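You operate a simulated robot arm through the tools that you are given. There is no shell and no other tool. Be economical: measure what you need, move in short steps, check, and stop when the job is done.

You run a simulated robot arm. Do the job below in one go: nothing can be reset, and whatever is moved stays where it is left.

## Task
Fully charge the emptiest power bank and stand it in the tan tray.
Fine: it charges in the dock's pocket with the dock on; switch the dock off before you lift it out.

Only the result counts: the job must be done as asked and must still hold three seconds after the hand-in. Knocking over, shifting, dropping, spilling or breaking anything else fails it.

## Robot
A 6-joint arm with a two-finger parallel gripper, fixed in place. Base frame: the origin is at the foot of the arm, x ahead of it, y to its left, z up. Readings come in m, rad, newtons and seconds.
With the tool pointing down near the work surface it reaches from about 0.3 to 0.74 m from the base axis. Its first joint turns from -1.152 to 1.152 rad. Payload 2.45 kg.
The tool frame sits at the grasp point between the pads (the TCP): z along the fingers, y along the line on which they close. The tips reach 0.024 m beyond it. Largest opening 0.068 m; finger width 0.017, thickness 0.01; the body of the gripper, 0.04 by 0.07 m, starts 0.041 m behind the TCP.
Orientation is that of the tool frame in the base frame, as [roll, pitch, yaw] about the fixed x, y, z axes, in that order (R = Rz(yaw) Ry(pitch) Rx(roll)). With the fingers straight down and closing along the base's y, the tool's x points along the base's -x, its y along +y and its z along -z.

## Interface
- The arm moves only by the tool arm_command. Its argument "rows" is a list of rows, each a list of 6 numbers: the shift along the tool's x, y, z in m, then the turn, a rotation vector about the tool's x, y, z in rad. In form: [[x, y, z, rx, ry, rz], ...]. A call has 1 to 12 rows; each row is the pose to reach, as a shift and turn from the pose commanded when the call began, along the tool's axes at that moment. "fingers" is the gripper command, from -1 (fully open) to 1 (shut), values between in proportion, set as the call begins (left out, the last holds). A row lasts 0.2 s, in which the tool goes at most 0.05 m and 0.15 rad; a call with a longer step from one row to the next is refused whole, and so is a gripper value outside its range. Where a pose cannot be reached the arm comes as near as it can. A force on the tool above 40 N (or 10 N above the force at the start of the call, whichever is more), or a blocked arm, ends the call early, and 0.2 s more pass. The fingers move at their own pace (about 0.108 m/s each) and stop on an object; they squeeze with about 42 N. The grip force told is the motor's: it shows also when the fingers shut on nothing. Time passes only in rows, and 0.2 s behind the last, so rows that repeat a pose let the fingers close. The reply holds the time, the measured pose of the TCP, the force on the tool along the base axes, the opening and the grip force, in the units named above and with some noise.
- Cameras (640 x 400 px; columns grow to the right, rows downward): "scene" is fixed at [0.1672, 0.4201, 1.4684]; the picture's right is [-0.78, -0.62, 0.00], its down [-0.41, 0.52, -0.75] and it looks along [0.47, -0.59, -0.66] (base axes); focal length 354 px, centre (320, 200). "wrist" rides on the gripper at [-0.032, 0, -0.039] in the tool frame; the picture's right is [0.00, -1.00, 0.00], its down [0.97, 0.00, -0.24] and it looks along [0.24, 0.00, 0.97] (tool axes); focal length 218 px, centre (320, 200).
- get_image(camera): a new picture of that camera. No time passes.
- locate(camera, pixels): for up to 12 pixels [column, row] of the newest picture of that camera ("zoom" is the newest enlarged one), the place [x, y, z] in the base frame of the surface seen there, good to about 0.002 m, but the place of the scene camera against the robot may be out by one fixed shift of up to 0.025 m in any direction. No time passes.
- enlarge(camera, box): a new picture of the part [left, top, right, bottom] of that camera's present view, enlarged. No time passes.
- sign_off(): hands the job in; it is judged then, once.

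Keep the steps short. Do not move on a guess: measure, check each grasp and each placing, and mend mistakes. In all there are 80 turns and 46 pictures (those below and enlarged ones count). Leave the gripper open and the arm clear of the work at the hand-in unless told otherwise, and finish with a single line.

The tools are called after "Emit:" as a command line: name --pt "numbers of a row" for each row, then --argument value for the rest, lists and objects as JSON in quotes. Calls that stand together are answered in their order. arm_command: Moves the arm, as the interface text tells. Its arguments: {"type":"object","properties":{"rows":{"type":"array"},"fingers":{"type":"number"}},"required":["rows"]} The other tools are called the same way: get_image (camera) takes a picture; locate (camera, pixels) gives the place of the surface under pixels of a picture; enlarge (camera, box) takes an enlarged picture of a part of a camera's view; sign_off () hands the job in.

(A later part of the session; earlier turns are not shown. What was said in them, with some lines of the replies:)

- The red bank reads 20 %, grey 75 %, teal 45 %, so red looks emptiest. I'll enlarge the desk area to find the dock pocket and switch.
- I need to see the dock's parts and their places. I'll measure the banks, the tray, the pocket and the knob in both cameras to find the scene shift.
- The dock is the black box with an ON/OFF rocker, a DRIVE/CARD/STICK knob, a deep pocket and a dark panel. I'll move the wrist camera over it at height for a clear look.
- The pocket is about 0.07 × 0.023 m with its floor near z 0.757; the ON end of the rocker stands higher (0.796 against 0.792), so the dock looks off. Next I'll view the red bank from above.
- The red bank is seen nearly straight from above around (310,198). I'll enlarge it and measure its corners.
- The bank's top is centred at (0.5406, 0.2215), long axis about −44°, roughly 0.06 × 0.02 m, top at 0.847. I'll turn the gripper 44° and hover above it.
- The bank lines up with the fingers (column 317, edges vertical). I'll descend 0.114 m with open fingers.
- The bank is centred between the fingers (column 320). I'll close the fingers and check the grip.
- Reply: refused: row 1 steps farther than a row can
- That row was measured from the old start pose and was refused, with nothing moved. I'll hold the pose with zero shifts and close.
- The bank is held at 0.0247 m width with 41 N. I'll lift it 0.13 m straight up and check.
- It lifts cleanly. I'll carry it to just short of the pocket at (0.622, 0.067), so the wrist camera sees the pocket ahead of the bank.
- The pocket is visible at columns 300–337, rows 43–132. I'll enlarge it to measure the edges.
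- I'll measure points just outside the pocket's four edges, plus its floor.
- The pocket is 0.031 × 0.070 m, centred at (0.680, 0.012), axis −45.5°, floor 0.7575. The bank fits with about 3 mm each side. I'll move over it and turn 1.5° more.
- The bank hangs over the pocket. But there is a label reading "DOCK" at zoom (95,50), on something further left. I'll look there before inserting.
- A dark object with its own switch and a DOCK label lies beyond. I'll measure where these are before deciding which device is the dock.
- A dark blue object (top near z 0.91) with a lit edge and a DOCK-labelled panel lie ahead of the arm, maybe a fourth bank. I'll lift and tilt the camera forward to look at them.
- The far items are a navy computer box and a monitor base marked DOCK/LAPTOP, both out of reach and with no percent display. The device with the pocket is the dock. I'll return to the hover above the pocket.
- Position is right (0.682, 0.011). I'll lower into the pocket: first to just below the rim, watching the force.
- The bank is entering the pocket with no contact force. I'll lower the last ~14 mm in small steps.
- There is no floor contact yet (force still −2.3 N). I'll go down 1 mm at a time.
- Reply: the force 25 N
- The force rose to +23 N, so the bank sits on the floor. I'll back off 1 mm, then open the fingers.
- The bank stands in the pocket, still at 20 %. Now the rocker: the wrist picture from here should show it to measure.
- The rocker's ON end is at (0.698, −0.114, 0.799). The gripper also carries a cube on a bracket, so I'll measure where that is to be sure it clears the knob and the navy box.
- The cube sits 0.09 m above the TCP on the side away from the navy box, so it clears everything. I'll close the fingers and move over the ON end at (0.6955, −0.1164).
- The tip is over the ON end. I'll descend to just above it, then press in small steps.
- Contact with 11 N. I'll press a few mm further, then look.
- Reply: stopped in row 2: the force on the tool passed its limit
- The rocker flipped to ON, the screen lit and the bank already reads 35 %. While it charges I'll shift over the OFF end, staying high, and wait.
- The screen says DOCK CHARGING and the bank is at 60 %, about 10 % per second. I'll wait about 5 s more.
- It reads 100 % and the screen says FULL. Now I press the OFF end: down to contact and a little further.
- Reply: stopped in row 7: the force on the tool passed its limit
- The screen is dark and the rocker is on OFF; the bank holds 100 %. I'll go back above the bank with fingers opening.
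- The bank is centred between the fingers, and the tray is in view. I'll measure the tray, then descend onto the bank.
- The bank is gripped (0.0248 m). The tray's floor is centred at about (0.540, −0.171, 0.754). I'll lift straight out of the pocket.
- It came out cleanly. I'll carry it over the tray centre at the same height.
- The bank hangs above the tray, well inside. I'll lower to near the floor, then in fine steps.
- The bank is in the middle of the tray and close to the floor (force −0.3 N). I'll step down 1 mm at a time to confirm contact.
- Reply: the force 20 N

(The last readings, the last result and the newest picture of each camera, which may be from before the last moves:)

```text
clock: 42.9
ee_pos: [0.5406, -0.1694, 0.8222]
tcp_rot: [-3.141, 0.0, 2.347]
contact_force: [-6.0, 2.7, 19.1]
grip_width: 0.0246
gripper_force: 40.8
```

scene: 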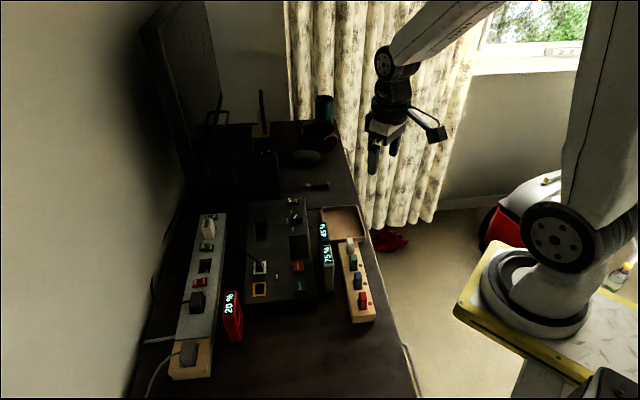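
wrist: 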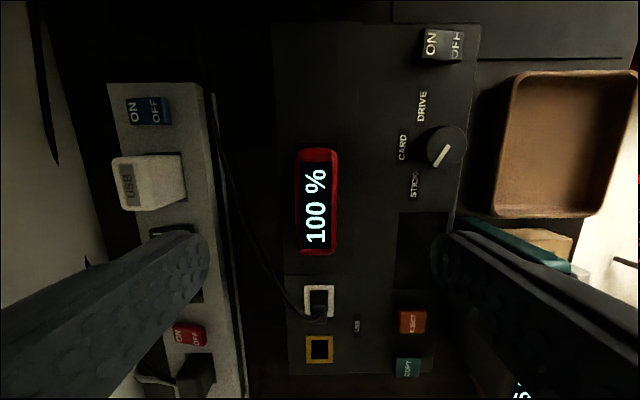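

It rests on the floor (+19 N). I'll ease up 1 mm, open, and rise straight up.

Emit:
arm_command --pt "0 0 -0.001 0 0 0" --pt "0 0 -0.001 0 0 0" --fingers 1

Emit:
arm_command --pt "0 0 0 0 0 0" --pt "0 0 0 0 0 0" --pt "0 0 0 0 0 0" --fingers -1

Emit:
arm_command --pt "0 0 -0.03 0 0 0" --pt "0 0 -0.07 0 0 0" --pt "0 0 -0.11 0 0 0" --pt "0 0 -0.15 0 0 0" --pt "0 0 -0.19 0 0 0" --pt "0 0 -0.19 0 0 0" --fingers -1

Emit:
get_image --camera "scene"

Emit:
enlarge --camera "scene" --box '[240, 160, 400, 290]'

```text
clock: 43.5
ee_pos: [0.5402, -0.1698, 0.8211]
tcp_rot: [3.141, 0.001, 2.348]
contact_force: [-0.4, 3.1, 10.6]
grip_width: 0.0248
gripper_force: 40.7
```

```text
clock: 44.3
ee_pos: [0.5409, -0.1688, 0.8202]
tcp_rot: [-3.141, -0.001, 2.346]
contact_force: [0.6, 0.2, 0.2]
grip_width: 0.0681
gripper_force: 0.0
```

```text
clock: 45.7
ee_pos: [0.5402, -0.1695, 1.0137]
tcp_rot: [-3.141, -0.002, 2.349]
contact_force: [-0.2, 0.1, -0.2]
grip_width: 0.0679
gripper_force: 0.0
```

```text
11 pictures are left
```

scene: 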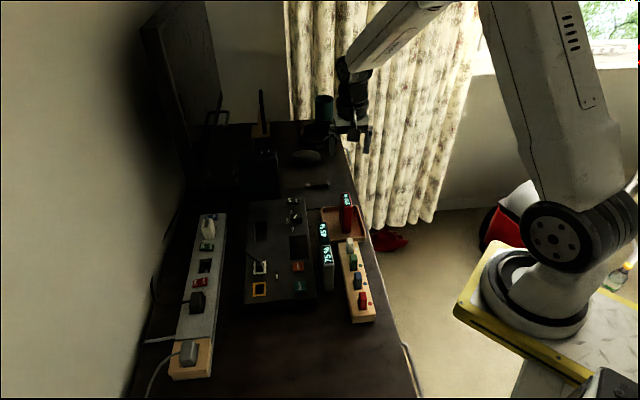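

```text
3.08 times, centred on (320, 225) of scene
```

zoom: 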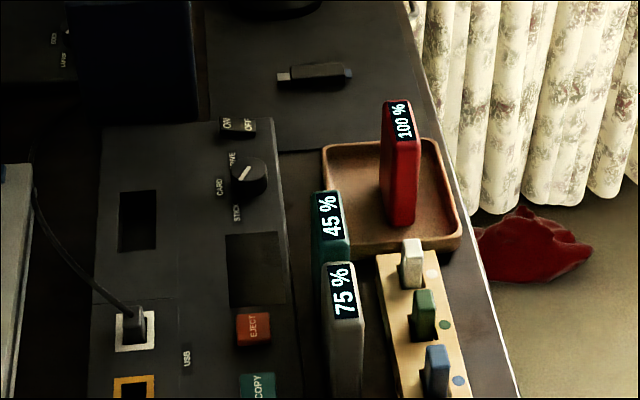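

The red bank stands upright in the tan tray at 100 %, the dock is off, everything else is where it was, and the arm is clear with open fingers. I'm handing in.

Emit:
sign_off

```text
The job is handed in.
```

The red power bank, the emptiest at 20 %, is now at 100 % and standing in the tan tray; I switched the dock off before lifting it out.
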